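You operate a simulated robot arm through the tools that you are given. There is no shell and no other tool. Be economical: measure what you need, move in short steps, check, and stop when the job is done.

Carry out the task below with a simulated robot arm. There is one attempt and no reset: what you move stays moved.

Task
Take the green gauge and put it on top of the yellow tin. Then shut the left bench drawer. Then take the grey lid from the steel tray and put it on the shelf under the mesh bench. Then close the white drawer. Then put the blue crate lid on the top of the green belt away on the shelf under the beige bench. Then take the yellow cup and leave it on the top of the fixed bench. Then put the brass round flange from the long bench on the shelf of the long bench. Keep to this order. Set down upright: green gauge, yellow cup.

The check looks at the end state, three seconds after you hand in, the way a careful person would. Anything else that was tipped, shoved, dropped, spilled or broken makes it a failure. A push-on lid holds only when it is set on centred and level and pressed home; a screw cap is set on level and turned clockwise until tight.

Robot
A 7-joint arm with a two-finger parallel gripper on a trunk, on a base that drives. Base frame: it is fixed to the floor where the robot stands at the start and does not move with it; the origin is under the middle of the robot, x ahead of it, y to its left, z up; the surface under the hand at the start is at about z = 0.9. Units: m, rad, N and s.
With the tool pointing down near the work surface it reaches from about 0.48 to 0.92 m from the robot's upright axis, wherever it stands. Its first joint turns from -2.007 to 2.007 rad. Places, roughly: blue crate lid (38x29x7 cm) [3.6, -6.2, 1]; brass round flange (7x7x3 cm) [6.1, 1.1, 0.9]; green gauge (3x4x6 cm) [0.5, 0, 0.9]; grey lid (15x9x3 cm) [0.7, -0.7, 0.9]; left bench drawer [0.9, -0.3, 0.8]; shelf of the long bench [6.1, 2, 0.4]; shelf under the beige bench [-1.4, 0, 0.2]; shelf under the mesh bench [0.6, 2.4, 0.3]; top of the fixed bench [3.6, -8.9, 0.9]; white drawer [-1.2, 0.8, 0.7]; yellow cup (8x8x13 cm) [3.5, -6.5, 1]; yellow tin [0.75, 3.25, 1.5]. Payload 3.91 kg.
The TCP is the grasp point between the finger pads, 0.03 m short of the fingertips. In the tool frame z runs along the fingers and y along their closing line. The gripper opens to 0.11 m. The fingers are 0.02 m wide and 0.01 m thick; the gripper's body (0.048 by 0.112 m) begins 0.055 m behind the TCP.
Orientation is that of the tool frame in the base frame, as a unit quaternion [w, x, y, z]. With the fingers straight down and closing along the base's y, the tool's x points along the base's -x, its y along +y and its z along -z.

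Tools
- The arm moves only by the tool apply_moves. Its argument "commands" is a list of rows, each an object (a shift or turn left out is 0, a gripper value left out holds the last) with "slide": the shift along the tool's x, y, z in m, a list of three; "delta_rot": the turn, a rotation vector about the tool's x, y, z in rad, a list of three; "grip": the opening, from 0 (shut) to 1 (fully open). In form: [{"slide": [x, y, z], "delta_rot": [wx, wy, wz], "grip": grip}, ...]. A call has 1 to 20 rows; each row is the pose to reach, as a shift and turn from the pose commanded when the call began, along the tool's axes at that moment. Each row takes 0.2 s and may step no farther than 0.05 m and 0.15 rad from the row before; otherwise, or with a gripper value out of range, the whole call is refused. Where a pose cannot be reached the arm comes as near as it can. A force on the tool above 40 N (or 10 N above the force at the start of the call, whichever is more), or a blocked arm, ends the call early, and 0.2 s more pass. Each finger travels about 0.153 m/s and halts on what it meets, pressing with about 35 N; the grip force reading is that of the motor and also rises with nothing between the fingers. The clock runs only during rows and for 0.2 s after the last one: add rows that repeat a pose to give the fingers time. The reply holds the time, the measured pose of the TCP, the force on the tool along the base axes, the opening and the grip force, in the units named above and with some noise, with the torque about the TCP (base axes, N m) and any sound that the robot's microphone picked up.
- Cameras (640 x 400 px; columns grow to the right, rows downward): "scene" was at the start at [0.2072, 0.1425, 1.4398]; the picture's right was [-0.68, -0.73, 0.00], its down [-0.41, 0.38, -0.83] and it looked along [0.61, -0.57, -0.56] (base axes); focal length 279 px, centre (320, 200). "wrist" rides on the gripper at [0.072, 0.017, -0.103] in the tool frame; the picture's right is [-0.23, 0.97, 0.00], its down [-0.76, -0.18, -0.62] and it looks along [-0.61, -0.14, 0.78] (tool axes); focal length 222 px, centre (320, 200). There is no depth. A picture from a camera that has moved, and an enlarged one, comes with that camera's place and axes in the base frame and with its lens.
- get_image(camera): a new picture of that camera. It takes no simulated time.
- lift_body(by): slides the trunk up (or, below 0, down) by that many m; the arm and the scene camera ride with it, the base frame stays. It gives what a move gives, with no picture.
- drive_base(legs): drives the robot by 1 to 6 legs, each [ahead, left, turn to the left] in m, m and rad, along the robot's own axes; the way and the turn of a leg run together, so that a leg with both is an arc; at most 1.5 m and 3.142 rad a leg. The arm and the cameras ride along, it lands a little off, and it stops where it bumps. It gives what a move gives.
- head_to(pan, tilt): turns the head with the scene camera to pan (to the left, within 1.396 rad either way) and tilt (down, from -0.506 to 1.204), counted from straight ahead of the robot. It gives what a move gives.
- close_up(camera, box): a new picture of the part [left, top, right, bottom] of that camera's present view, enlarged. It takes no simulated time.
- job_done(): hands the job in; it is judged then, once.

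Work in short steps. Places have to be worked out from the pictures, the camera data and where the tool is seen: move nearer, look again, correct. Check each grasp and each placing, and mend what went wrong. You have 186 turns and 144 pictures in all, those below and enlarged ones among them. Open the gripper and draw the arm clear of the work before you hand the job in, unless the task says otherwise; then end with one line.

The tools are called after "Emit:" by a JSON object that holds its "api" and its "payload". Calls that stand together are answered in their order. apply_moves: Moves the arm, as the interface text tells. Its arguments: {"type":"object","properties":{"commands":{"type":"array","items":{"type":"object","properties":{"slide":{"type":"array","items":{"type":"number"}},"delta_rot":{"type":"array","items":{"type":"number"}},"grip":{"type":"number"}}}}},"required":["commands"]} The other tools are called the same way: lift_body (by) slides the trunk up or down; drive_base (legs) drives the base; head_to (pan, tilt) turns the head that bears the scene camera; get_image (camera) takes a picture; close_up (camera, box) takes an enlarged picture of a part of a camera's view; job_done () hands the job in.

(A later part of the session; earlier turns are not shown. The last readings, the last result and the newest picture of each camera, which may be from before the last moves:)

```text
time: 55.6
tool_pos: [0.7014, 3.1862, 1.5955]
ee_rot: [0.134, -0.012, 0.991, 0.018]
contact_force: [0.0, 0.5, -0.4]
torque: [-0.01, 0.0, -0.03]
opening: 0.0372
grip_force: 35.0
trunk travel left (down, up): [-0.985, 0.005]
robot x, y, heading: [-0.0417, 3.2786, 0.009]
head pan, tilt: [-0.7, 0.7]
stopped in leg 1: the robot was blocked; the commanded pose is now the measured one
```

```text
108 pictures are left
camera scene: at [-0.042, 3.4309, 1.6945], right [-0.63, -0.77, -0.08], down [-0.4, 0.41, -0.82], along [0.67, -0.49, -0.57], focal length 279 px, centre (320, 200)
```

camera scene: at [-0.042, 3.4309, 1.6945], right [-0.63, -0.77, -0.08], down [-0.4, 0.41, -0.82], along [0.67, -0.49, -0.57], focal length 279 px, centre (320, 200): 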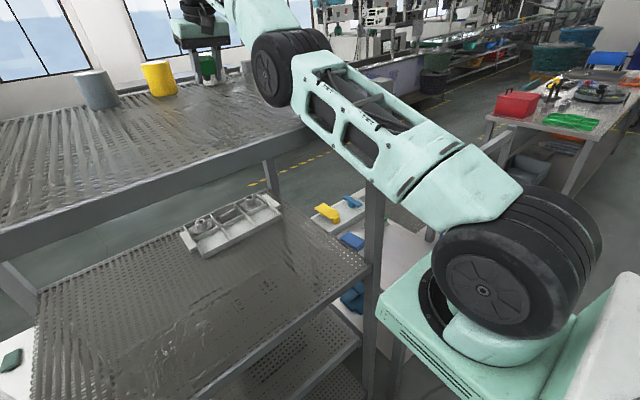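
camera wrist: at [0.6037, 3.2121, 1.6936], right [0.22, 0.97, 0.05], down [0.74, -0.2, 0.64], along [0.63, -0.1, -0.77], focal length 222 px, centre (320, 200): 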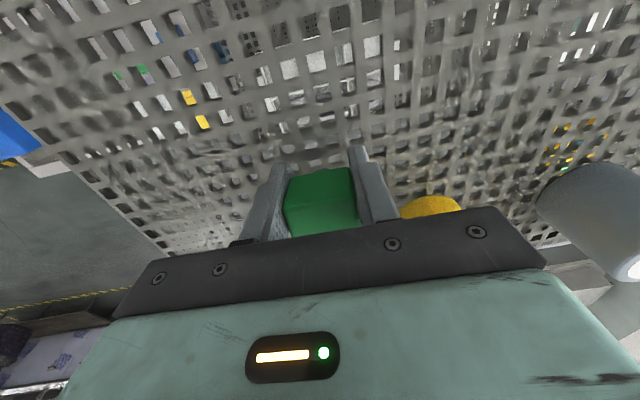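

The hand is free of contact now, and the elbow lies on the shelf's front edge. Keeping the present tool tilt, I raise the hand vertically.

Emit:
{"api": "apply_moves", "payload": {"commands": [{"slide": [-0.0066, 0, -0.024]}, {"slide": [-0.0133, 0, -0.048]}, {"slide": [-0.02, 0, -0.072]}, {"slide": [-0.0266, 0, -0.096]}]}}

Emit:
{"api": "get_image", "payload": {"camera": "scene"}}

```text
time: 55.9
tool_pos: [0.7304, 3.1762, 1.5886]
ee_rot: [0.149, -0.013, 0.989, 0.018]
contact_force: [-0.1, 0.0, 0.7]
torque: [0.01, 0.01, -0.01]
opening: 0.0373
grip_force: 35.1
out of reach, approached as far as the arm can: row 1
trunk travel left (down, up): [-0.985, 0.005]
robot x, y, heading: [-0.0478, 3.2768, 0.004]
head pan, tilt: [-0.7, 0.7]
stopped in row 1: the arm was blocked; the commanded pose is now the measured one
```

```text
107 pictures are left
camera scene: at [-0.0099, 3.4295, 1.6767], right [-0.64, -0.77, -0.07], down [-0.41, 0.41, -0.81], along [0.65, -0.49, -0.58], focal length 279 px, centre (320, 200)
```

scene: 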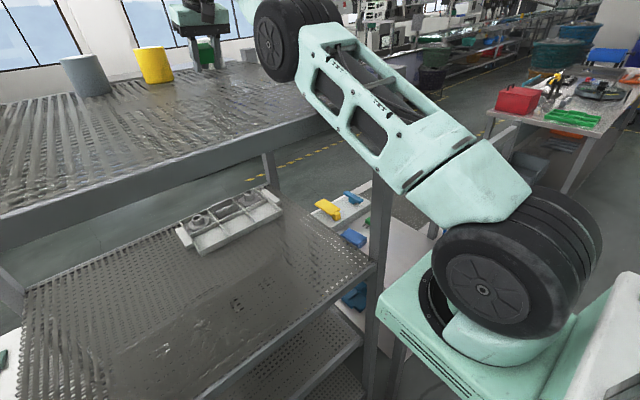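

The lean eased and the elbow rose. I check the wrist view for the white tin's distance before repeating.

Emit:
{"api": "get_image", "payload": {"camera": "wrist"}}

```text
106 pictures are left
camera wrist: at [0.6298, 3.1877, 1.6654], right [0.19, 0.98, 0.1], down [0.55, -0.19, 0.81], along [0.81, -0.1, -0.57], focal length 222 px, centre (320, 200)
```

wrist: 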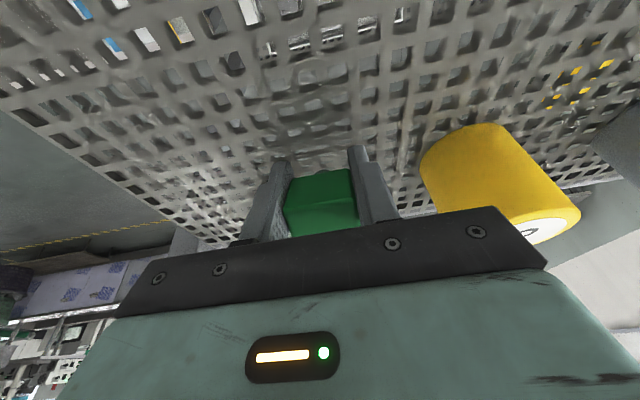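

I zoom into the scene view around the hand to find the white tin.

Emit:
{"api": "close_up", "payload": {"camera": "scene", "box": [100, 0, 300, 130]}}

```text
3.08 times, centred on (200, 65) of scene
camera zoom: at [-0.0099, 3.4295, 1.6767], right [-0.64, -0.77, -0.07], down [-0.41, 0.41, -0.81], along [0.65, -0.49, -0.58], focal length 857 px, centre (689, 615)
```

zoom: 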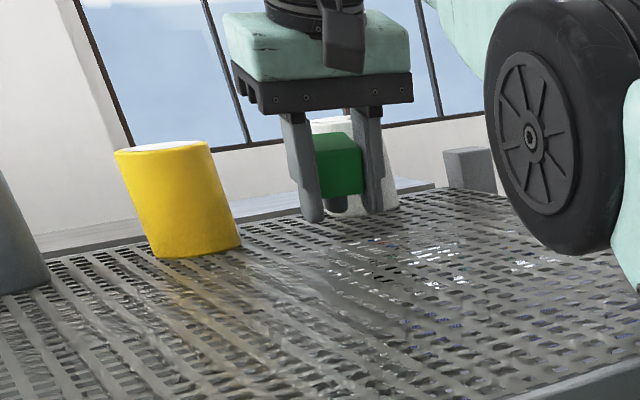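

The tins still stand; the white one is right behind the gripper. I raise again, now with a slight pull back and to the left.

Emit:
{"api": "apply_moves", "payload": {"commands": [{"slide": [-0.002, 0.01, -0.041]}, {"slide": [-0.004, 0.02, -0.082]}, {"slide": [-0.006, 0.03, -0.12]}]}}

Emit:
{"api": "get_image", "payload": {"camera": "scene"}}

```text
time: 56.3
tool_pos: [0.7526, 3.17, 1.591]
ee_rot: [0.199, -0.013, 0.98, 0.017]
contact_force: [4.5, -1.1, -7.9]
torque: [0.02, -0.04, -0.03]
opening: 0.0375
grip_force: 35.3
out of reach, approached as far as the arm can: row 1
trunk travel left (down, up): [-0.985, 0.005]
robot x, y, heading: [-0.0444, 3.2684, 0.002]
head pan, tilt: [-0.7, 0.7]
stopped in row 1: the arm was blocked; the commanded pose is now the measured one
```

```text
104 pictures are left
camera scene: at [-0.0166, 3.424, 1.6901], right [-0.64, -0.77, -0.07], down [-0.41, 0.41, -0.82], along [0.65, -0.49, -0.57], focal length 279 px, centre (320, 200)
```

scene: 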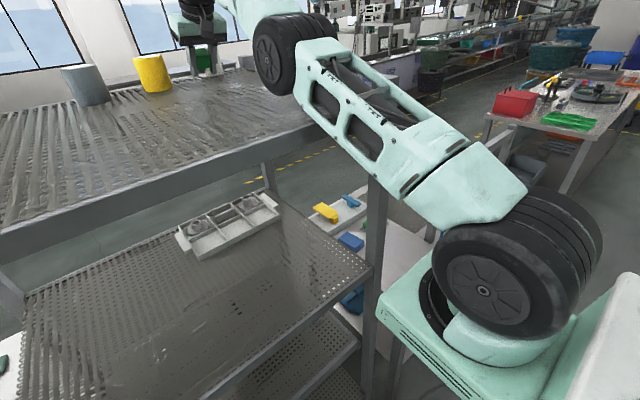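

Raising eases the lean, but the hand drifts toward the white tin. I look closely at the spacing before the next move.

Emit:
{"api": "close_up", "payload": {"camera": "scene", "box": [120, 0, 280, 110]}}

Emit:
{"api": "get_image", "payload": {"camera": "wrist"}}

```text
3.64 times, centred on (200, 55) of scene
camera zoom: at [-0.0166, 3.424, 1.6901], right [-0.64, -0.77, -0.07], down [-0.41, 0.41, -0.82], along [0.65, -0.49, -0.57], focal length 1013 px, centre (756, 727)
```

zoom: 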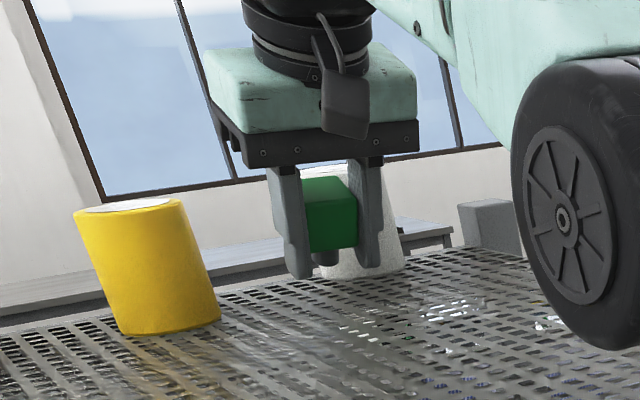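

```text
102 pictures are left
camera wrist: at [0.6445, 3.1817, 1.6583], right [0.18, 0.98, 0.12], down [0.46, -0.19, 0.87], along [0.87, -0.1, -0.48], focal length 222 px, centre (320, 200)
```

wrist: 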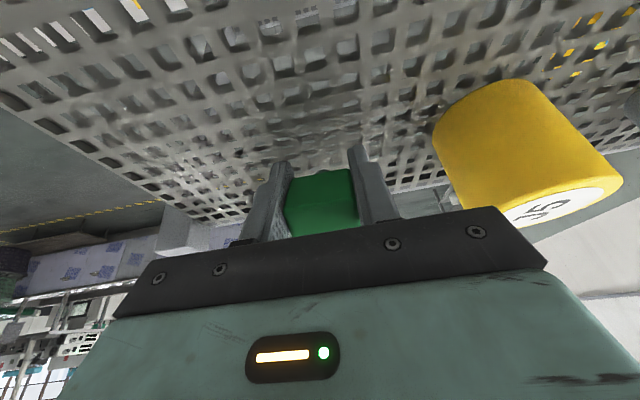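

The gauge is just in front of the white tin. I shift the hand left toward the gap between the tins while raising slightly.

Emit:
{"api": "apply_moves", "payload": {"commands": [{"slide": [-0.008, 0.03, -0.018]}, {"slide": [-0.012, 0.05, -0.028]}]}}

Emit:
{"api": "close_up", "payload": {"camera": "scene", "box": [100, 0, 320, 138]}}

```text
time: 56.7
tool_pos: [0.721, 3.174, 1.5824]
ee_rot: [0.148, -0.014, 0.989, 0.018]
contact_force: [-52.9, 9.2, 211.1]
torque: [-4.33, 1.63, 0.41]
opening: 0.0373
grip_force: 35.4
out of reach, approached as far as the arm can: row 1
trunk travel left (down, up): [-0.985, 0.005]
robot x, y, heading: [-0.0521, 3.2679, -0.001]
head pan, tilt: [-0.7, 0.7]
stopped in row 1: the arm was blocked; the commanded pose is now the measured one
```

```text
2.90 times, centred on (210, 69) of scene
camera zoom: at [-0.0225, 3.419, 1.6805], right [-0.64, -0.76, -0.07], down [-0.41, 0.41, -0.81], along [0.65, -0.49, -0.58], focal length 808 px, centre (639, 580)
```

zoom: 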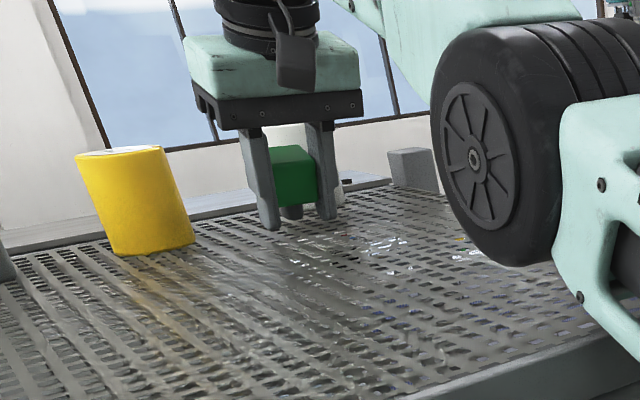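

The fingertips now press on the shelf. I pitch the fingers outward about the wrist to lift them off, which leaves the arm links in place.

Emit:
{"api": "apply_moves", "payload": {"commands": [{"slide": [-0.028, 0.01, -0.012], "delta_rot": [0, -0.14, 0]}, {"slide": [-0.055, 0.02, -0.02], "delta_rot": [0, -0.28, 0]}, {"slide": [-0.08, 0.03, -0.03], "delta_rot": [0, -0.42, 0]}, {"slide": [-0.105, 0.03, -0.045], "delta_rot": [0, -0.56, 0]}]}}

Emit:
{"api": "get_image", "payload": {"camera": "scene"}}

```text
time: 57.1
tool_pos: [0.7218, 3.1798, 1.5815]
ee_rot: [0.176, -0.011, 0.984, 0.019]
contact_force: [-53.2, 5.3, 205.2]
torque: [-4.23, 1.33, 0.76]
opening: 0.0372
grip_force: 35.1
out of reach, approached as far as the arm can: row 1, 2
trunk travel left (down, up): [-0.985, 0.005]
robot x, y, heading: [-0.0531, 3.2728, -0.002]
head pan, tilt: [-0.7, 0.7]
stopped in row 2: the arm was blocked; the commanded pose is now the measured one
```

```text
100 pictures are left
camera scene: at [-0.039, 3.4217, 1.6829], right [-0.64, -0.76, -0.08], down [-0.4, 0.41, -0.82], along [0.66, -0.49, -0.57], focal length 279 px, centre (320, 200)
```

scene: 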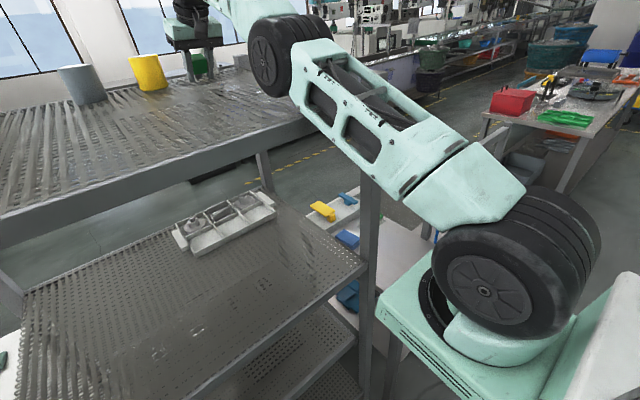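

The lean is about 0.12 rad with the arm stretched across the shelf edge; the earlier short backward drive did ease the contact. I try backing up again with a longer leg.

Emit:
{"api": "drive_base", "payload": {"legs": [[-0.35, 0, 0]]}}

Emit:
{"api": "drive_base", "payload": {"legs": [[-0.35, 0, 0]]}}

```text
time: 57.9
tool_pos: [0.7605, 3.1789, 1.5797]
ee_rot: [0.33, -0.017, 0.944, 0.016]
contact_force: [16.5, 14.3, 161.7]
torque: [-2.86, -2.42, -0.4]
opening: 0.0375
grip_force: 34.6
trunk travel left (down, up): [-0.985, 0.005]
robot x, y, heading: [-0.0612, 3.2766, 0.007]
head pan, tilt: [-0.7, 0.7]
stopped in leg 1: the robot was blocked; the commanded pose is now the measured one
```

```text
time: 58.6
tool_pos: [0.7831, 3.1786, 1.634]
ee_rot: [0.439, -0.02, 0.898, 0.012]
contact_force: [0.8, 0.3, -0.6]
torque: [-0.01, 0.01, 0.04]
opening: 0.0374
grip_force: 35.2
trunk travel left (down, up): [-0.985, 0.005]
robot x, y, heading: [-0.0627, 3.2766, 0.009]
head pan, tilt: [-0.7, 0.7]
stopped in leg 1: the robot was blocked; the commanded pose is now the measured one
```

The hand came off the shelf and pitched outward. I look at the state.

Emit:
{"api": "get_image", "payload": {"camera": "scene"}}

Emit:
{"api": "get_image", "payload": {"camera": "wrist"}}

```text
99 pictures are left
camera scene: at [-0.0884, 3.4304, 1.6971], right [-0.63, -0.77, -0.09], down [-0.38, 0.41, -0.83], along [0.67, -0.49, -0.55], focal length 279 px, centre (320, 200)
```

scene: 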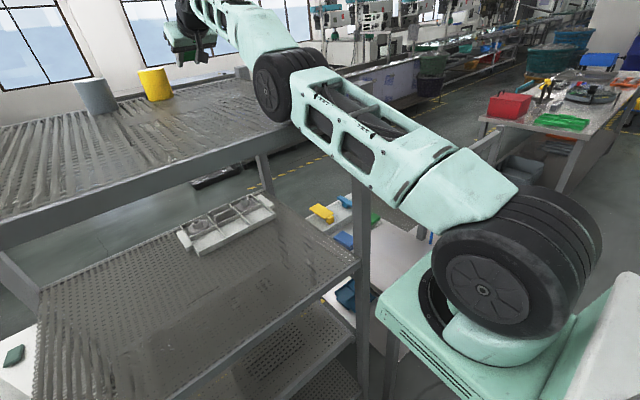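

```text
98 pictures are left
camera wrist: at [0.6558, 3.1893, 1.6395], right [0.09, 0.98, 0.18], down [-0.02, -0.18, 0.98], along [1.0, -0.09, 0.0], focal length 222 px, centre (320, 200)
```

wrist: 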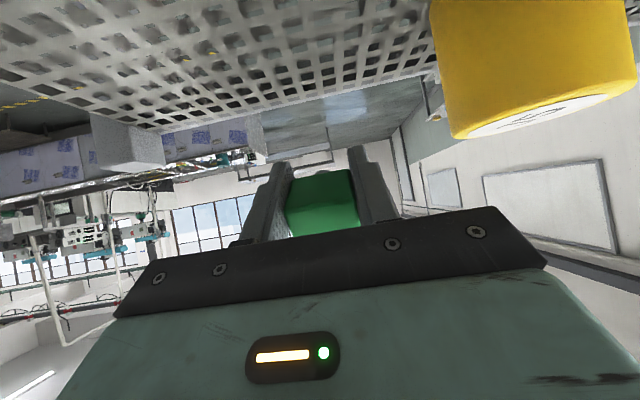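

I cannot see the white tin; I zoom in around the hand.

Emit:
{"api": "close_up", "payload": {"camera": "scene", "box": [60, 0, 320, 160]}}

```text
2.46 times, centred on (190, 80) of scene
camera zoom: at [-0.0884, 3.4304, 1.6971], right [-0.63, -0.77, -0.09], down [-0.38, 0.41, -0.83], along [0.67, -0.49, -0.55], focal length 686 px, centre (640, 495)
```

zoom: 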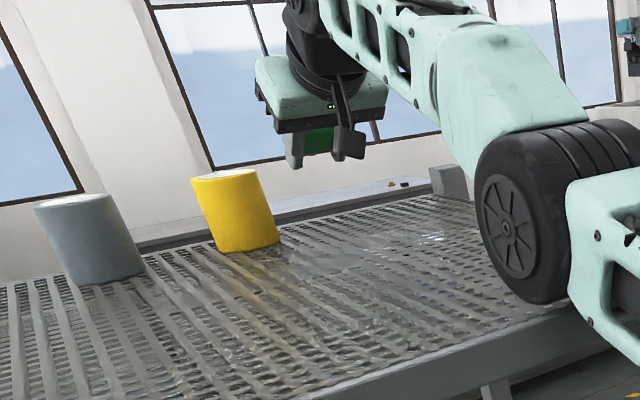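

The white tin is gone from the shelf, evidently pushed off the far side; I will look for it later. First I free the arm by commanding a pure shoulder-up arc, hand pitching along with it.

Emit:
{"api": "apply_moves", "payload": {"commands": [{"slide": [-0.0245, 0, -0.0377], "delta_rot": [0, -0.05, 0]}, {"slide": [-0.049, 0, -0.0754], "delta_rot": [0, -0.1, 0]}, {"slide": [-0.0735, 0, -0.113], "delta_rot": [0, -0.15, 0]}, {"slide": [-0.098, 0, -0.15], "delta_rot": [0, -0.2, 0]}]}}

Emit:
{"api": "apply_moves", "payload": {"commands": [{"slide": [-0.0245, 0, -0.0377], "delta_rot": [0, -0.05, 0]}, {"slide": [-0.049, 0, -0.0754], "delta_rot": [0, -0.1, 0]}, {"slide": [-0.0735, 0, -0.113], "delta_rot": [0, -0.15, 0]}]}}

Emit:
{"api": "get_image", "payload": {"camera": "scene"}}

```text
time: 58.9
tool_pos: [0.7914, 3.1786, 1.5776]
ee_rot: [0.425, -0.022, 0.905, 0.014]
contact_force: [31.1, 14.2, 146.3]
torque: [-1.71, -3.41, 0.28]
opening: 0.0374
grip_force: 34.8
trunk travel left (down, up): [-0.985, 0.005]
robot x, y, heading: [-0.0621, 3.2818, 0.008]
head pan, tilt: [-0.7, 0.7]
stopped in row 1: the arm was blocked; the commanded pose is now the measured one
```

```text
time: 59.2
tool_pos: [0.7777, 3.1783, 1.6182]
ee_rot: [0.425, -0.025, 0.905, 0.013]
contact_force: [-0.2, 0.5, -0.4]
torque: [-0.02, 0.03, 0.0]
opening: 0.0374
grip_force: 35.3
trunk travel left (down, up): [-0.985, 0.005]
robot x, y, heading: [-0.0622, 3.2711, 0.002]
head pan, tilt: [-0.7, 0.7]
stopped in row 1: the arm was blocked; the commanded pose is now the measured one
```

```text
96 pictures are left
camera scene: at [-0.0965, 3.4294, 1.6978], right [-0.63, -0.77, -0.09], down [-0.38, 0.41, -0.83], along [0.68, -0.49, -0.55], focal length 279 px, centre (320, 200)
```

scene: 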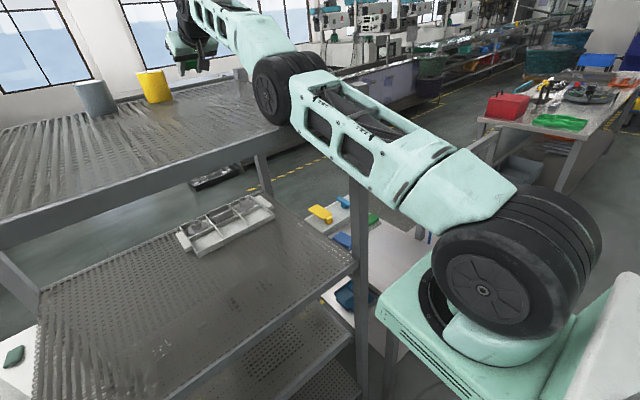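

The robot rocks between elbow and hand contact. I first pitch the fingers up to near horizontal about the wrist so the hand has clearance, before lifting the shoulder.

Emit:
{"api": "apply_moves", "payload": {"commands": [{"slide": [-0.028, 0, -0.002], "delta_rot": [0, -0.14, 0]}, {"slide": [-0.055, 0, -0.008], "delta_rot": [0, -0.28, 0]}, {"slide": [-0.082, 0, -0.017], "delta_rot": [0, -0.42, 0]}, {"slide": [-0.106, 0, -0.031], "delta_rot": [0, -0.56, 0]}, {"slide": [-0.123, 0, -0.042], "delta_rot": [0, -0.66, 0]}]}}

Emit:
{"api": "apply_moves", "payload": {"commands": [{"slide": [-0.028, 0, -0.002], "delta_rot": [0, -0.14, 0]}, {"slide": [-0.055, 0, -0.008], "delta_rot": [0, -0.28, 0]}, {"slide": [-0.082, 0, -0.017], "delta_rot": [0, -0.42, 0]}, {"slide": [-0.106, 0, -0.031], "delta_rot": [0, -0.56, 0]}]}}

```text
time: 59.6
tool_pos: [0.81, 3.1709, 1.5942]
ee_rot: [0.456, -0.027, 0.889, 0.014]
contact_force: [-0.1, 0.4, -0.6]
torque: [0.03, -0.02, 0.02]
opening: 0.0375
grip_force: 35.1
trunk travel left (down, up): [-0.985, 0.005]
robot x, y, heading: [-0.0635, 3.2719, -0.001]
head pan, tilt: [-0.7, 0.7]
stopped in row 1: the arm was blocked; the commanded pose is now the measured one
```

```text
time: 59.9
tool_pos: [0.8165, 3.1665, 1.6791]
ee_rot: [0.528, -0.029, 0.849, 0.011]
contact_force: [0.5, 0.6, -1.9]
torque: [-0.01, -0.08, 0.0]
opening: 0.0375
grip_force: 34.6
trunk travel left (down, up): [-0.985, 0.005]
robot x, y, heading: [-0.0653, 3.2689, -0.008]
head pan, tilt: [-0.7, 0.7]
stopped in row 1: the arm was blocked; the commanded pose is now the measured one
```

The hand is rising (z=1.68). I continue with raise-and-pitch steps.

Emit:
{"api": "apply_moves", "payload": {"commands": [{"slide": [-0.036, 0, -0.029], "delta_rot": [0, -0.12, 0]}, {"slide": [-0.068, 0, -0.06], "delta_rot": [0, -0.24, 0]}, {"slide": [-0.1, 0, -0.09], "delta_rot": [0, -0.36, 0]}]}}

Emit:
{"api": "apply_moves", "payload": {"commands": [{"slide": [-0.04, 0, -0.024], "delta_rot": [0, -0.1, 0]}, {"slide": [-0.08, 0, -0.048], "delta_rot": [0, -0.2, 0]}, {"slide": [-0.12, 0, -0.072], "delta_rot": [0, -0.3, 0]}]}}

Emit:
{"api": "get_image", "payload": {"camera": "scene"}}

```text
time: 60.2
tool_pos: [0.8131, 3.1682, 1.6766]
ee_rot: [0.519, -0.029, 0.854, 0.01]
contact_force: [-0.1, 0.5, -0.5]
torque: [-0.02, 0.07, -0.01]
opening: 0.0375
grip_force: 34.9
trunk travel left (down, up): [-0.985, 0.005]
robot x, y, heading: [-0.0655, 3.2704, -0.003]
head pan, tilt: [-0.7, 0.7]
stopped in row 1: the arm was blocked; the commanded pose is now the measured one
```

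```text
time: 60.6
tool_pos: [0.8584, 3.1533, 1.7349]
ee_rot: [0.602, -0.029, 0.798, 0.007]
contact_force: [-2.9, -0.7, 10.0]
torque: [-0.03, 0.73, 0.08]
opening: 0.0373
grip_force: 34.8
out of reach, approached as far as the arm can: row 1
trunk travel left (down, up): [-0.985, 0.005]
robot x, y, heading: [-0.0691, 3.2703, -0.014]
head pan, tilt: [-0.7, 0.7]
stopped in row 1: the arm was blocked; the commanded pose is now the measured one
```

```text
95 pictures are left
camera scene: at [-0.0037, 3.4196, 1.6719], right [-0.65, -0.76, -0.06], down [-0.42, 0.42, -0.81], along [0.64, -0.5, -0.59], focal length 279 px, centre (320, 200)
```

scene: 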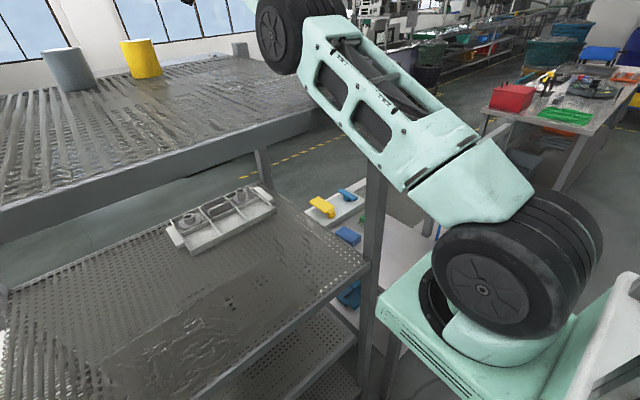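

The lean has eased and the elbow is up. I keep raising.

Emit:
{"api": "apply_moves", "payload": {"commands": [{"slide": [-0.04, 0, -0.022], "delta_rot": [0, -0.06, 0]}, {"slide": [-0.08, 0, -0.044], "delta_rot": [0, -0.12, 0]}, {"slide": [-0.12, 0, -0.066], "delta_rot": [0, -0.18, 0]}]}}

Emit:
{"api": "apply_moves", "payload": {"commands": [{"slide": [-0.04, 0, -0.022], "delta_rot": [0, -0.06, 0]}, {"slide": [-0.08, 0, -0.044], "delta_rot": [0, -0.12, 0]}, {"slide": [-0.12, 0, -0.066], "delta_rot": [0, -0.18, 0]}]}}

Emit:
{"api": "get_image", "payload": {"camera": "scene"}}

```text
time: 60.9
tool_pos: [0.8472, 3.1568, 1.7598]
ee_rot: [0.628, -0.031, 0.777, 0.008]
contact_force: [1.0, 0.9, -0.6]
torque: [-0.01, -0.01, 0.04]
opening: 0.0374
grip_force: 34.9
out of reach, approached as far as the arm can: row 1
trunk travel left (down, up): [-0.985, 0.005]
robot x, y, heading: [-0.0583, 3.2629, -0.008]
head pan, tilt: [-0.7, 0.7]
stopped in row 1: the arm was blocked; the commanded pose is now the measured one
```

```text
time: 61.2
tool_pos: [0.867, 3.1435, 1.7567]
ee_rot: [0.651, -0.032, 0.759, 0.005]
contact_force: [-1.3, 0.8, -0.4]
torque: [0.02, 0.05, 0.01]
opening: 0.0374
grip_force: 35.2
out of reach, approached as far as the arm can: row 1
trunk travel left (down, up): [-0.985, 0.005]
robot x, y, heading: [-0.0657, 3.2631, -0.018]
head pan, tilt: [-0.7, 0.7]
stopped in row 1: the arm was blocked; the commanded pose is now the measured one
```

```text
94 pictures are left
camera scene: at [-0.0015, 3.4129, 1.6731], right [-0.66, -0.75, -0.06], down [-0.41, 0.42, -0.81], along [0.63, -0.51, -0.59], focal length 279 px, centre (320, 200)
```

scene: 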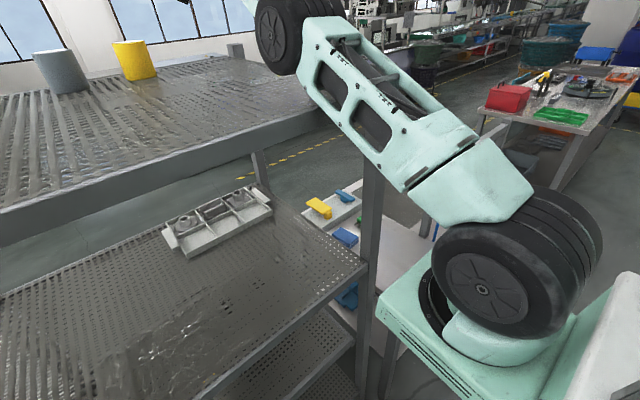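

With the hand well clear now, I try backing up again.

Emit:
{"api": "drive_base", "payload": {"legs": [[-0.3, 0, 0]]}}

Emit:
{"api": "drive_base", "payload": {"legs": [[-0.3, 0, 0]]}}

Emit:
{"api": "get_image", "payload": {"camera": "scene"}}

```text
time: 62.0
tool_pos: [0.8683, 3.1353, 1.7878]
ee_rot: [0.707, -0.035, 0.706, 0.001]
contact_force: [1.0, 0.3, -1.1]
torque: [0.0, 0.02, 0.01]
opening: 0.0373
grip_force: 35.2
trunk travel left (down, up): [-0.985, 0.005]
robot x, y, heading: [-0.0651, 3.2563, -0.022]
head pan, tilt: [-0.7, 0.7]
stopped in leg 1: the robot was blocked; the commanded pose is now the measured one
```

```text
time: 62.7
tool_pos: [0.8641, 3.1255, 1.8124]
ee_rot: [0.756, -0.038, 0.654, -0.005]
contact_force: [0.3, -0.9, -0.1]
torque: [-0.03, -0.02, 0.01]
opening: 0.0374
grip_force: 35.0
trunk travel left (down, up): [-0.985, 0.005]
robot x, y, heading: [-0.071, 3.2551, -0.025]
head pan, tilt: [-0.7, 0.7]
stopped in leg 1: the robot was blocked; the commanded pose is now the measured one
```

```text
93 pictures are left
camera scene: at [-0.0045, 3.4053, 1.6727], right [-0.66, -0.75, -0.05], down [-0.42, 0.42, -0.81], along [0.63, -0.51, -0.59], focal length 279 px, centre (320, 200)
```

scene: 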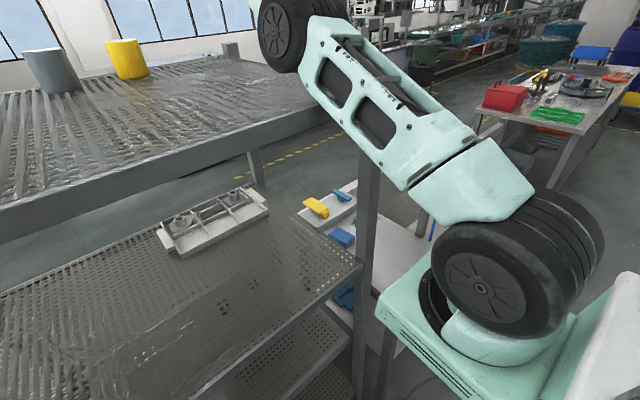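

The arm is gradually relaxing upward. I command further shoulder-up arcs.

Emit:
{"api": "apply_moves", "payload": {"commands": [{"slide": [-0.0424, 0, -0.014], "delta_rot": [0, -0.05, 0]}, {"slide": [-0.084, 0, -0.03], "delta_rot": [0, -0.1, 0]}, {"slide": [-0.126, 0, -0.048], "delta_rot": [0, -0.15, 0]}]}}

Emit:
{"api": "apply_moves", "payload": {"commands": [{"slide": [-0.0424, 0, -0.014], "delta_rot": [0, -0.05, 0]}, {"slide": [-0.084, 0, -0.03], "delta_rot": [0, -0.1, 0]}, {"slide": [-0.126, 0, -0.048], "delta_rot": [0, -0.15, 0]}]}}

Emit:
{"api": "drive_base", "payload": {"legs": [[-0.3, 0, 0]]}}

```text
time: 63.0
tool_pos: [0.8525, 3.1398, 1.815]
ee_rot: [0.746, -0.06, 0.664, -0.002]
contact_force: [-1.3, -3.3, -0.2]
torque: [-0.03, -0.06, 0.2]
opening: 0.0374
grip_force: 35.1
trunk travel left (down, up): [-0.985, 0.005]
robot x, y, heading: [-0.0746, 3.2424, -0.04]
head pan, tilt: [-0.7, 0.7]
stopped in row 1: the arm was blocked; the commanded pose is now the measured one
```

```text
time: 63.4
tool_pos: [0.8765, 3.1472, 1.738]
ee_rot: [0.722, -0.067, 0.688, 0.003]
contact_force: [0.0, -0.6, -1.1]
torque: [-0.03, 0.0, -0.01]
opening: 0.0376
grip_force: 35.2
trunk travel left (down, up): [-0.985, 0.005]
robot x, y, heading: [-0.0712, 3.2448, -0.029]
head pan, tilt: [-0.7, 0.7]
stopped in row 1: the arm was blocked; the commanded pose is now the measured one
```

```text
time: 64.1
tool_pos: [0.8706, 3.1734, 1.7287]
ee_rot: [0.72, -0.097, 0.687, 0.021]
contact_force: [-0.1, 0.0, -1.3]
torque: [0.02, -0.01, -0.01]
opening: 0.0373
grip_force: 35.0
trunk travel left (down, up): [-0.985, 0.005]
robot x, y, heading: [-0.0681, 3.237, -0.033]
head pan, tilt: [-0.7, 0.7]
stopped in leg 1: the robot was blocked; the commanded pose is now the measured one
```

Emit:
{"api": "get_image", "payload": {"camera": "scene"}}

```text
92 pictures are left
camera scene: at [-0.0345, 3.3865, 1.69], right [-0.67, -0.74, -0.07], down [-0.39, 0.43, -0.81], along [0.63, -0.52, -0.58], focal length 279 px, centre (320, 200)
```

scene: 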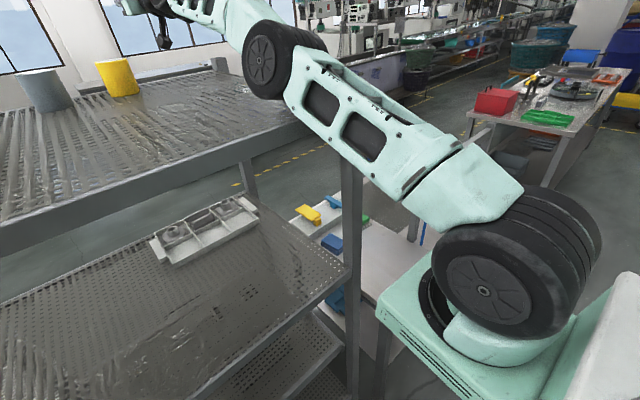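

Commands that straighten the arm raised the elbow; those that bend it pushed it down. I therefore raise with a slight outward component.

Emit:
{"api": "apply_moves", "payload": {"commands": [{"slide": [-0.0445, 0, 0.017]}, {"slide": [-0.089, 0, 0.034]}, {"slide": [-0.133, 0, 0.05]}]}}

Emit:
{"api": "apply_moves", "payload": {"commands": [{"slide": [-0.0445, 0, 0.017]}, {"slide": [-0.089, 0, 0.034]}, {"slide": [-0.133, 0, 0.05]}]}}

Emit:
{"api": "apply_moves", "payload": {"commands": [{"slide": [-0.0445, 0, 0.017]}, {"slide": [-0.089, 0, 0.034]}, {"slide": [-0.133, 0, 0.05]}]}}

Emit:
{"api": "get_image", "payload": {"camera": "scene"}}

```text
time: 64.4
tool_pos: [0.8452, 3.2089, 1.7657]
ee_rot: [0.714, -0.146, 0.684, 0.022]
contact_force: [-0.4, 0.2, -1.3]
torque: [-0.02, 0.01, 0.01]
opening: 0.0375
grip_force: 34.4
out of reach, approached as far as the arm can: row 1
trunk travel left (down, up): [-0.985, 0.005]
robot x, y, heading: [-0.0663, 3.2083, -0.08]
head pan, tilt: [-0.7, 0.7]
stopped in row 1: the arm was blocked; the commanded pose is now the measured one
```

```text
time: 64.7
tool_pos: [0.8344, 3.1919, 1.81]
ee_rot: [0.765, -0.118, 0.633, 0.03]
contact_force: [-0.1, -0.4, -1.6]
torque: [0.05, -0.05, -0.04]
opening: 0.0373
grip_force: 35.2
out of reach, approached as far as the arm can: row 1
trunk travel left (down, up): [-0.985, 0.005]
robot x, y, heading: [-0.0561, 3.2189, -0.043]
head pan, tilt: [-0.7, 0.7]
stopped in row 1: the arm was blocked; the commanded pose is now the measured one
```

```text
time: 65.1
tool_pos: [0.8529, 3.155, 1.7775]
ee_rot: [0.772, -0.042, 0.631, 0.066]
contact_force: [0.1, 0.2, -0.7]
torque: [0.02, -0.03, -0.05]
opening: 0.0374
grip_force: 35.0
out of reach, approached as far as the arm can: row 1
trunk travel left (down, up): [-0.985, 0.005]
robot x, y, heading: [-0.0578, 3.2312, -0.022]
head pan, tilt: [-0.7, 0.7]
stopped in row 1: the arm was blocked; the commanded pose is now the measured one
```

```text
91 pictures are left
camera scene: at [-0.0491, 3.3771, 1.6893], right [-0.66, -0.75, -0.08], down [-0.39, 0.43, -0.82], along [0.65, -0.5, -0.57], focal length 279 px, centre (320, 200)
```

scene: 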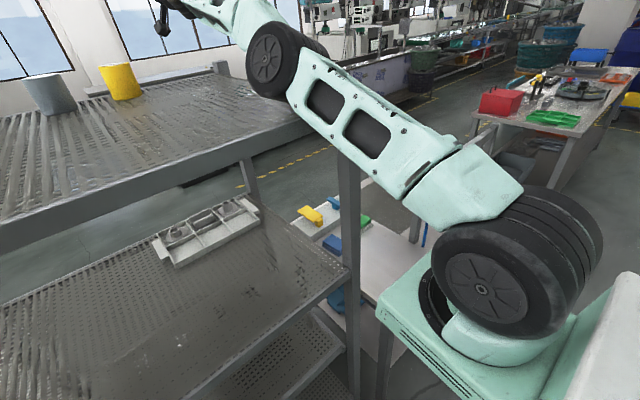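

The elbow may be hooked behind the corner post's stub (y≈3.04). The hand is well above the tins now, so I drive left to unhook it, then back.

Emit:
{"api": "drive_base", "payload": {"legs": [[0, 0.12, 0]]}}

Emit:
{"api": "drive_base", "payload": {"legs": [[-0.3, 0, 0]]}}

Emit:
{"api": "get_image", "payload": {"camera": "scene"}}

```text
time: 65.8
tool_pos: [0.8512, 3.1431, 1.7831]
ee_rot: [0.776, -0.02, 0.621, 0.11]
contact_force: [-0.3, 1.1, -1.1]
torque: [-0.02, 0.03, -0.06]
opening: 0.0376
grip_force: 34.4
trunk travel left (down, up): [-0.985, 0.005]
robot x, y, heading: [-0.0422, 3.231, -0.012]
head pan, tilt: [-0.7, 0.7]
stopped in leg 1: the robot was blocked; the commanded pose is now the measured one
```

```text
time: 66.5
tool_pos: [0.8455, 3.1299, 1.7917]
ee_rot: [0.779, -0.005, 0.611, 0.139]
contact_force: [1.8, -2.6, -2.5]
torque: [-0.02, -0.1, 0.17]
opening: 0.0373
grip_force: 35.4
trunk travel left (down, up): [-0.985, 0.005]
robot x, y, heading: [-0.0483, 3.2055, -0.047]
head pan, tilt: [-0.7, 0.7]
stopped in leg 1: the robot was blocked; the commanded pose is now the measured one
```

```text
90 pictures are left
camera scene: at [-0.0515, 3.3666, 1.6958], right [-0.68, -0.73, -0.08], down [-0.37, 0.43, -0.83], along [0.64, -0.53, -0.56], focal length 279 px, centre (320, 200)
```

scene: 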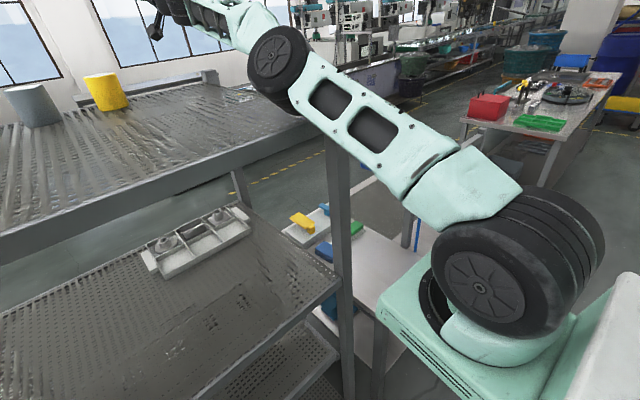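

I look down at the base's front to see whether the base itself is caught on the rack.

Emit:
{"api": "head_to", "payload": {"pan": -0.1, "tilt": 1.2}}

Emit:
{"api": "get_image", "payload": {"camera": "scene"}}

```text
time: 67.5
tool_pos: [0.845, 3.1421, 1.7892]
ee_rot: [0.778, -0.013, 0.61, 0.147]
contact_force: [-0.8, -0.3, -0.6]
torque: [0.0, 0.02, 0.0]
opening: 0.0373
grip_force: 35.1
trunk travel left (down, up): [-0.985, 0.005]
robot x, y, heading: [-0.0399, 3.2045, -0.039]
head pan, tilt: [-0.099, 1.201]
```

```text
89 pictures are left
camera scene: at [-0.0578, 3.4061, 1.6595], right [-0.14, -0.99, -0.01], down [-0.86, 0.13, -0.49], along [0.49, -0.06, -0.87], focal length 279 px, centre (320, 200)
```

scene: 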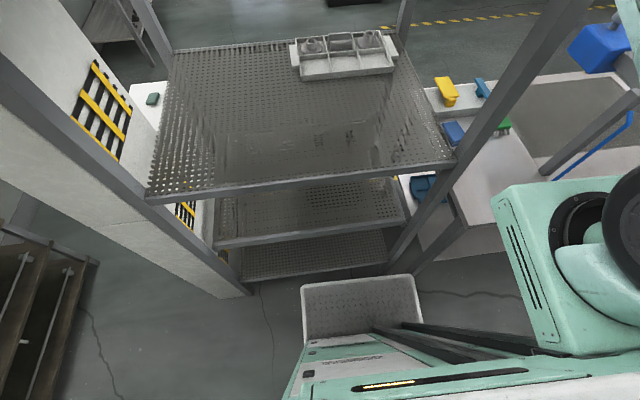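

The base is not caught; the elbow is what rests on the shelf near its right end. I swing the hand to the right so the arm can slide off the shelf's end.

Emit:
{"api": "apply_moves", "payload": {"commands": [{"slide": [-0.015, -0.045, 0]}, {"slide": [-0.03, -0.09, 0]}, {"slide": [-0.03, -0.135, 0]}, {"slide": [-0.03, -0.18, 0]}, {"slide": [-0.03, -0.225, 0]}, {"slide": [-0.03, -0.27, 0]}]}}

Emit:
{"api": "apply_moves", "payload": {"commands": [{"slide": [-0.015, -0.045, 0]}, {"slide": [-0.03, -0.09, 0]}, {"slide": [-0.03, -0.135, 0]}, {"slide": [-0.03, -0.18, 0]}, {"slide": [-0.03, -0.225, 0]}]}}

Emit:
{"api": "head_to", "payload": {"pan": -0.7, "tilt": 0.6}}

Emit:
{"api": "get_image", "payload": {"camera": "scene"}}

```text
time: 67.9
tool_pos: [0.8077, 3.1941, 1.8309]
ee_rot: [0.785, -0.1, 0.583, 0.183]
contact_force: [-0.2, 2.4, -1.2]
torque: [0.04, -0.02, -0.1]
opening: 0.037
grip_force: 34.9
out of reach, approached as far as the arm can: row 1
trunk travel left (down, up): [-0.985, 0.005]
robot x, y, heading: [-0.0441, 3.1969, -0.046]
head pan, tilt: [-0.099, 1.201]
stopped in row 1: the arm was blocked; the commanded pose is now the measured one
```

```text
time: 68.2
tool_pos: [0.8039, 3.1497, 1.8576]
ee_rot: [0.807, -0.033, 0.549, 0.214]
contact_force: [-0.3, 0.7, -1.0]
torque: [0.02, -0.04, -0.02]
opening: 0.0373
grip_force: 34.6
out of reach, approached as far as the arm can: row 1
trunk travel left (down, up): [-0.985, 0.005]
robot x, y, heading: [-0.0489, 3.2015, -0.04]
head pan, tilt: [-0.099, 1.201]
stopped in row 1: the arm was blocked; the commanded pose is now the measured one
```

```text
time: 69.2
tool_pos: [0.805, 3.1521, 1.8588]
ee_rot: [0.807, -0.037, 0.551, 0.211]
contact_force: [-0.7, -0.4, -0.2]
torque: [-0.02, 0.02, -0.02]
opening: 0.0372
grip_force: 34.7
trunk travel left (down, up): [-0.985, 0.005]
robot x, y, heading: [-0.0493, 3.1919, -0.04]
head pan, tilt: [-0.7, 0.6]
```

```text
88 pictures are left
camera scene: at [-0.0599, 3.3203, 1.7085], right [-0.67, -0.74, -0.1], down [-0.3, 0.39, -0.87], along [0.68, -0.55, -0.48], focal length 279 px, centre (320, 200)
```

scene: 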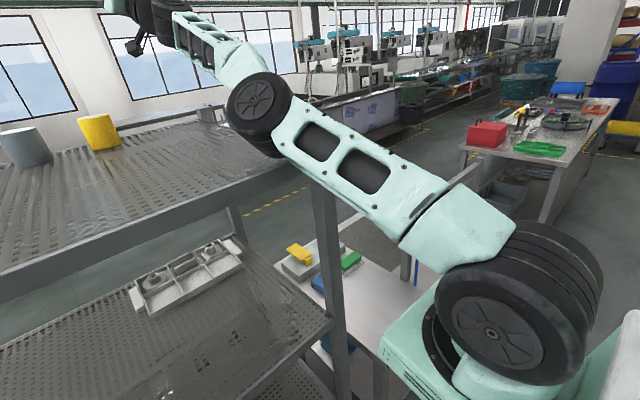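

The hand is rising as the arm folds up. Now straightening outward at this height should lift the elbow off the shelf.

Emit:
{"api": "apply_moves", "payload": {"commands": [{"slide": [0.0047, -0.0154, 0.0432]}, {"slide": [0.0094, -0.031, 0.0864]}, {"slide": [0.014, -0.046, 0.13]}]}}

Emit:
{"api": "get_image", "payload": {"camera": "scene"}}

```text
time: 69.5
tool_pos: [0.8168, 3.1425, 1.839]
ee_rot: [0.794, 0.011, 0.55, 0.261]
contact_force: [-0.9, 0.2, 0.1]
torque: [0.01, 0.03, 0.02]
opening: 0.0375
grip_force: 34.8
out of reach, approached as far as the arm can: row 1
trunk travel left (down, up): [-0.985, 0.005]
robot x, y, heading: [-0.0507, 3.1942, -0.038]
head pan, tilt: [-0.7, 0.6]
stopped in row 1: the arm was blocked; the commanded pose is now the measured one
```

```text
87 pictures are left
camera scene: at [-0.0581, 3.3365, 1.7053], right [-0.67, -0.74, -0.09], down [-0.3, 0.38, -0.87], along [0.68, -0.56, -0.48], focal length 279 px, centre (320, 200)
```

scene: 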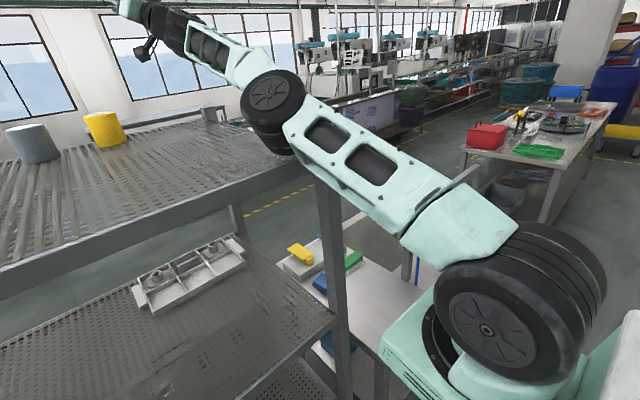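

The arm is straight and the elbow has shifted toward the shelf's end. I swing it right as a pure turn about the shoulder axis.

Emit:
{"api": "apply_moves", "payload": {"commands": [{"slide": [-0.0266, -0.0328, -0.0128], "delta_rot": [0.043, -0.015, -0.02]}, {"slide": [-0.053, -0.0656, -0.0256], "delta_rot": [0.086, -0.03, -0.04]}, {"slide": [-0.08, -0.098, -0.038], "delta_rot": [0.129, -0.045, -0.06]}, {"slide": [-0.106, -0.131, -0.051], "delta_rot": [0.172, -0.06, -0.08]}]}}

Emit:
{"api": "apply_moves", "payload": {"commands": [{"slide": [-0.0266, -0.0328, -0.0128], "delta_rot": [0.043, -0.015, -0.02]}, {"slide": [-0.053, -0.0656, -0.0256], "delta_rot": [0.086, -0.03, -0.04]}, {"slide": [-0.08, -0.098, -0.038], "delta_rot": [0.129, -0.045, -0.06]}, {"slide": [-0.106, -0.131, -0.051], "delta_rot": [0.172, -0.06, -0.08]}]}}

Emit:
{"api": "get_image", "payload": {"camera": "scene"}}

```text
time: 69.8
tool_pos: [0.7984, 3.1334, 1.8682]
ee_rot: [0.814, -0.01, 0.514, 0.269]
contact_force: [0.4, 0.7, -1.8]
torque: [0.05, -0.05, -0.06]
opening: 0.0371
grip_force: 34.9
trunk travel left (down, up): [-0.985, 0.005]
robot x, y, heading: [-0.0513, 3.1941, -0.034]
head pan, tilt: [-0.7, 0.6]
stopped in row 1: the arm was blocked; the commanded pose is now the measured one
```

```text
time: 70.2
tool_pos: [0.7975, 3.1027, 1.8749]
ee_rot: [0.786, 0.11, 0.486, 0.366]
contact_force: [0.2, 0.4, -1.4]
torque: [0.03, -0.03, -0.03]
opening: 0.0374
grip_force: 34.9
trunk travel left (down, up): [-0.985, 0.005]
robot x, y, heading: [-0.0496, 3.178, -0.045]
head pan, tilt: [-0.7, 0.6]
stopped in row 1: the arm was blocked; the commanded pose is now the measured one
```

```text
86 pictures are left
camera scene: at [-0.0578, 3.3346, 1.7042], right [-0.68, -0.73, -0.08], down [-0.3, 0.38, -0.88], along [0.67, -0.57, -0.47], focal length 279 px, centre (320, 200)
```

scene: 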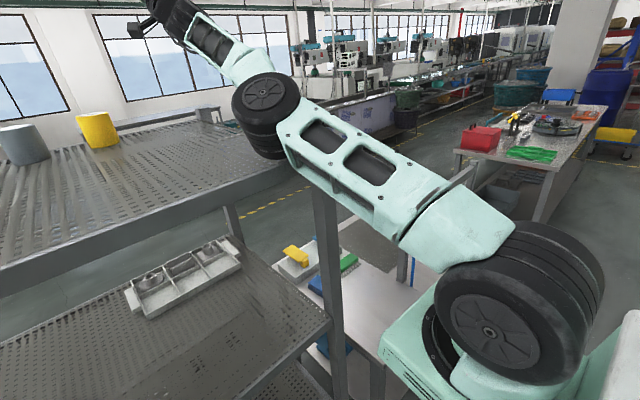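

The hand has risen to 1.875 and the arm keeps shifting. I continue up and right.

Emit:
{"api": "apply_moves", "payload": {"commands": [{"slide": [-0.0436, -0.0069, -0.0023]}, {"slide": [-0.087, -0.014, -0.005]}, {"slide": [-0.13, -0.021, -0.007]}]}}

Emit:
{"api": "apply_moves", "payload": {"commands": [{"slide": [-0.0436, -0.0069, -0.0023]}, {"slide": [-0.087, -0.014, -0.005]}, {"slide": [-0.13, -0.021, -0.007]}]}}

Emit:
{"api": "apply_moves", "payload": {"commands": [{"slide": [-0.0436, -0.0069, -0.0023]}, {"slide": [-0.087, -0.014, -0.005]}, {"slide": [-0.13, -0.021, -0.007]}]}}

Emit:
{"api": "get_image", "payload": {"camera": "scene"}}

```text
time: 70.5
tool_pos: [0.8052, 3.121, 1.8607]
ee_rot: [0.752, 0.125, 0.47, 0.444]
contact_force: [-0.9, 0.5, -0.3]
torque: [-0.01, 0.1, 0.0]
opening: 0.0372
grip_force: 34.8
trunk travel left (down, up): [-0.985, 0.005]
robot x, y, heading: [-0.0552, 3.1966, -0.018]
head pan, tilt: [-0.7, 0.6]
stopped in row 1: the arm was blocked; the commanded pose is now the measured one
```

```text
time: 70.8
tool_pos: [0.7975, 3.1185, 1.8658]
ee_rot: [0.734, 0.15, 0.412, 0.518]
contact_force: [0.2, 0.1, -0.3]
torque: [0.02, -0.02, 0.04]
opening: 0.0376
grip_force: 35.1
trunk travel left (down, up): [-0.985, 0.005]
robot x, y, heading: [-0.0479, 3.2089, -0.003]
head pan, tilt: [-0.7, 0.6]
stopped in row 1: the arm was blocked; the commanded pose is now the measured one
```

```text
time: 71.3
tool_pos: [0.7874, 3.1762, 1.8652]
ee_rot: [0.731, 0.071, 0.426, 0.529]
contact_force: [0.2, -0.1, -0.9]
torque: [0.07, 0.01, -0.02]
opening: 0.0373
grip_force: 34.7
out of reach, approached as far as the arm can: row 1, 2
trunk travel left (down, up): [-0.985, 0.005]
robot x, y, heading: [-0.0453, 3.2077, -0.006]
head pan, tilt: [-0.7, 0.6]
stopped in row 2: the arm was blocked; the commanded pose is now the measured one
```

```text
85 pictures are left
camera scene: at [-0.0731, 3.3544, 1.7076], right [-0.64, -0.76, -0.09], down [-0.31, 0.37, -0.88], along [0.7, -0.53, -0.47], focal length 279 px, centre (320, 200)
```

scene: 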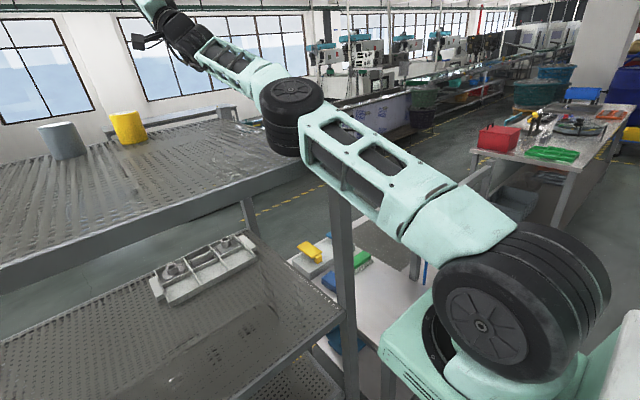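

The elbow's axis is now nearly upright, so retracting should bend it sideways rather than down. I pull the hand back and slightly up.

Emit:
{"api": "apply_moves", "payload": {"commands": [{"slide": [-0.014, 0.0396, -0.0154]}, {"slide": [-0.028, 0.079, -0.031]}, {"slide": [-0.042, 0.119, -0.046]}, {"slide": [-0.056, 0.158, -0.062]}]}}

Emit:
{"api": "apply_moves", "payload": {"commands": [{"slide": [-0.014, 0.0396, -0.0154]}, {"slide": [-0.028, 0.079, -0.031]}, {"slide": [-0.042, 0.119, -0.046]}, {"slide": [-0.056, 0.158, -0.062]}]}}

Emit:
{"api": "get_image", "payload": {"camera": "scene"}}

```text
time: 71.6
tool_pos: [0.78, 3.1122, 1.8827]
ee_rot: [0.775, 0.084, 0.409, 0.474]
contact_force: [0.9, -0.8, -0.5]
torque: [-0.05, 0.01, 0.07]
opening: 0.0372
grip_force: 35.0
out of reach, approached as far as the arm can: row 1
trunk travel left (down, up): [-0.985, 0.005]
robot x, y, heading: [-0.0449, 3.1956, -0.034]
head pan, tilt: [-0.7, 0.6]
stopped in row 1: the arm was blocked; the commanded pose is now the measured one
```

```text
time: 72.0
tool_pos: [0.7817, 3.1176, 1.8764]
ee_rot: [0.728, 0.125, 0.39, 0.55]
contact_force: [1.1, -0.5, -1.4]
torque: [0.04, -0.05, 0.04]
opening: 0.0373
grip_force: 34.6
out of reach, approached as far as the arm can: row 1
trunk travel left (down, up): [-0.985, 0.005]
robot x, y, heading: [-0.0396, 3.2185, 0.025]
head pan, tilt: [-0.7, 0.6]
stopped in row 1: the arm was blocked; the commanded pose is now the measured one
```

```text
84 pictures are left
camera scene: at [-0.0897, 3.3322, 1.7175], right [-0.62, -0.78, -0.12], down [-0.3, 0.37, -0.88], along [0.72, -0.51, -0.47], focal length 279 px, centre (320, 200)
```

scene: 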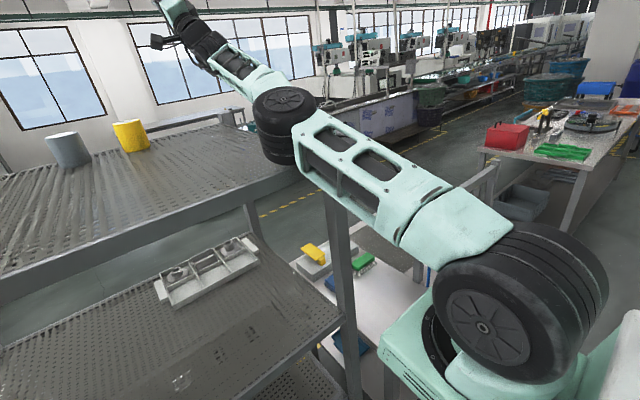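

I go back to pure shoulder-up arcs, now with the shoulder position recomputed from the latest view; the same tool-frame step can be repeated.

Emit:
{"api": "apply_moves", "payload": {"commands": [{"slide": [-0.0256, 0.0411, 0.0075], "delta_rot": [-0.0427, -0.0258, -0.0039]}, {"slide": [-0.0502, 0.0816, 0.0152], "delta_rot": [-0.0854, -0.0516, -0.0078]}]}}

Emit:
{"api": "apply_moves", "payload": {"commands": [{"slide": [-0.0256, 0.0411, 0.0075], "delta_rot": [-0.0427, -0.0258, -0.0039]}, {"slide": [-0.0502, 0.0816, 0.0152], "delta_rot": [-0.0854, -0.0516, -0.0078]}]}}

Emit:
{"api": "apply_moves", "payload": {"commands": [{"slide": [-0.0256, 0.0411, 0.0075], "delta_rot": [-0.0427, -0.0258, -0.0039]}, {"slide": [-0.0502, 0.0816, 0.0152], "delta_rot": [-0.0854, -0.0516, -0.0078]}]}}

Emit:
{"api": "get_image", "payload": {"camera": "scene"}}

```text
time: 72.3
tool_pos: [0.7923, 3.087, 1.8558]
ee_rot: [0.706, 0.187, 0.344, 0.59]
contact_force: [0.3, -3.0, -3.7]
torque: [-0.12, -0.19, 0.16]
opening: 0.0372
grip_force: 35.0
trunk travel left (down, up): [-0.985, 0.005]
robot x, y, heading: [-0.0162, 3.2051, 0.013]
head pan, tilt: [-0.7, 0.6]
stopped in row 1: the arm was blocked; the commanded pose is now the measured one
```

```text
time: 72.6
tool_pos: [0.7651, 3.1, 1.8868]
ee_rot: [0.726, 0.142, 0.291, 0.607]
contact_force: [1.3, -0.8, -0.8]
torque: [-0.04, 0.01, 0.06]
opening: 0.0373
grip_force: 35.2
trunk travel left (down, up): [-0.985, 0.005]
robot x, y, heading: [-0.0223, 3.2123, 0.025]
head pan, tilt: [-0.7, 0.6]
stopped in row 1: the arm was blocked; the commanded pose is now the measured one
```

```text
time: 72.9
tool_pos: [0.7474, 3.0746, 1.9012]
ee_rot: [0.69, 0.146, 0.25, 0.663]
contact_force: [-0.3, 0.8, -0.7]
torque: [0.03, 0.03, -0.06]
opening: 0.0369
grip_force: 34.9
trunk travel left (down, up): [-0.985, 0.005]
robot x, y, heading: [-0.0288, 3.2037, 0.008]
head pan, tilt: [-0.7, 0.6]
stopped in row 1: the arm was blocked; the commanded pose is now the measured one
```

```text
83 pictures are left
camera scene: at [-0.0884, 3.3491, 1.7105], right [-0.63, -0.77, -0.1], down [-0.3, 0.36, -0.88], along [0.72, -0.53, -0.46], focal length 279 px, centre (320, 200)
```

scene: 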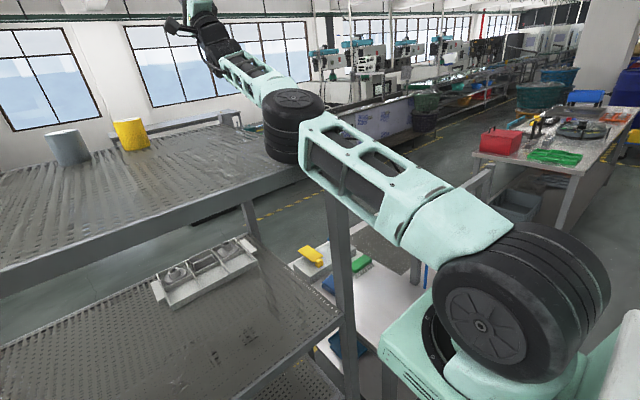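

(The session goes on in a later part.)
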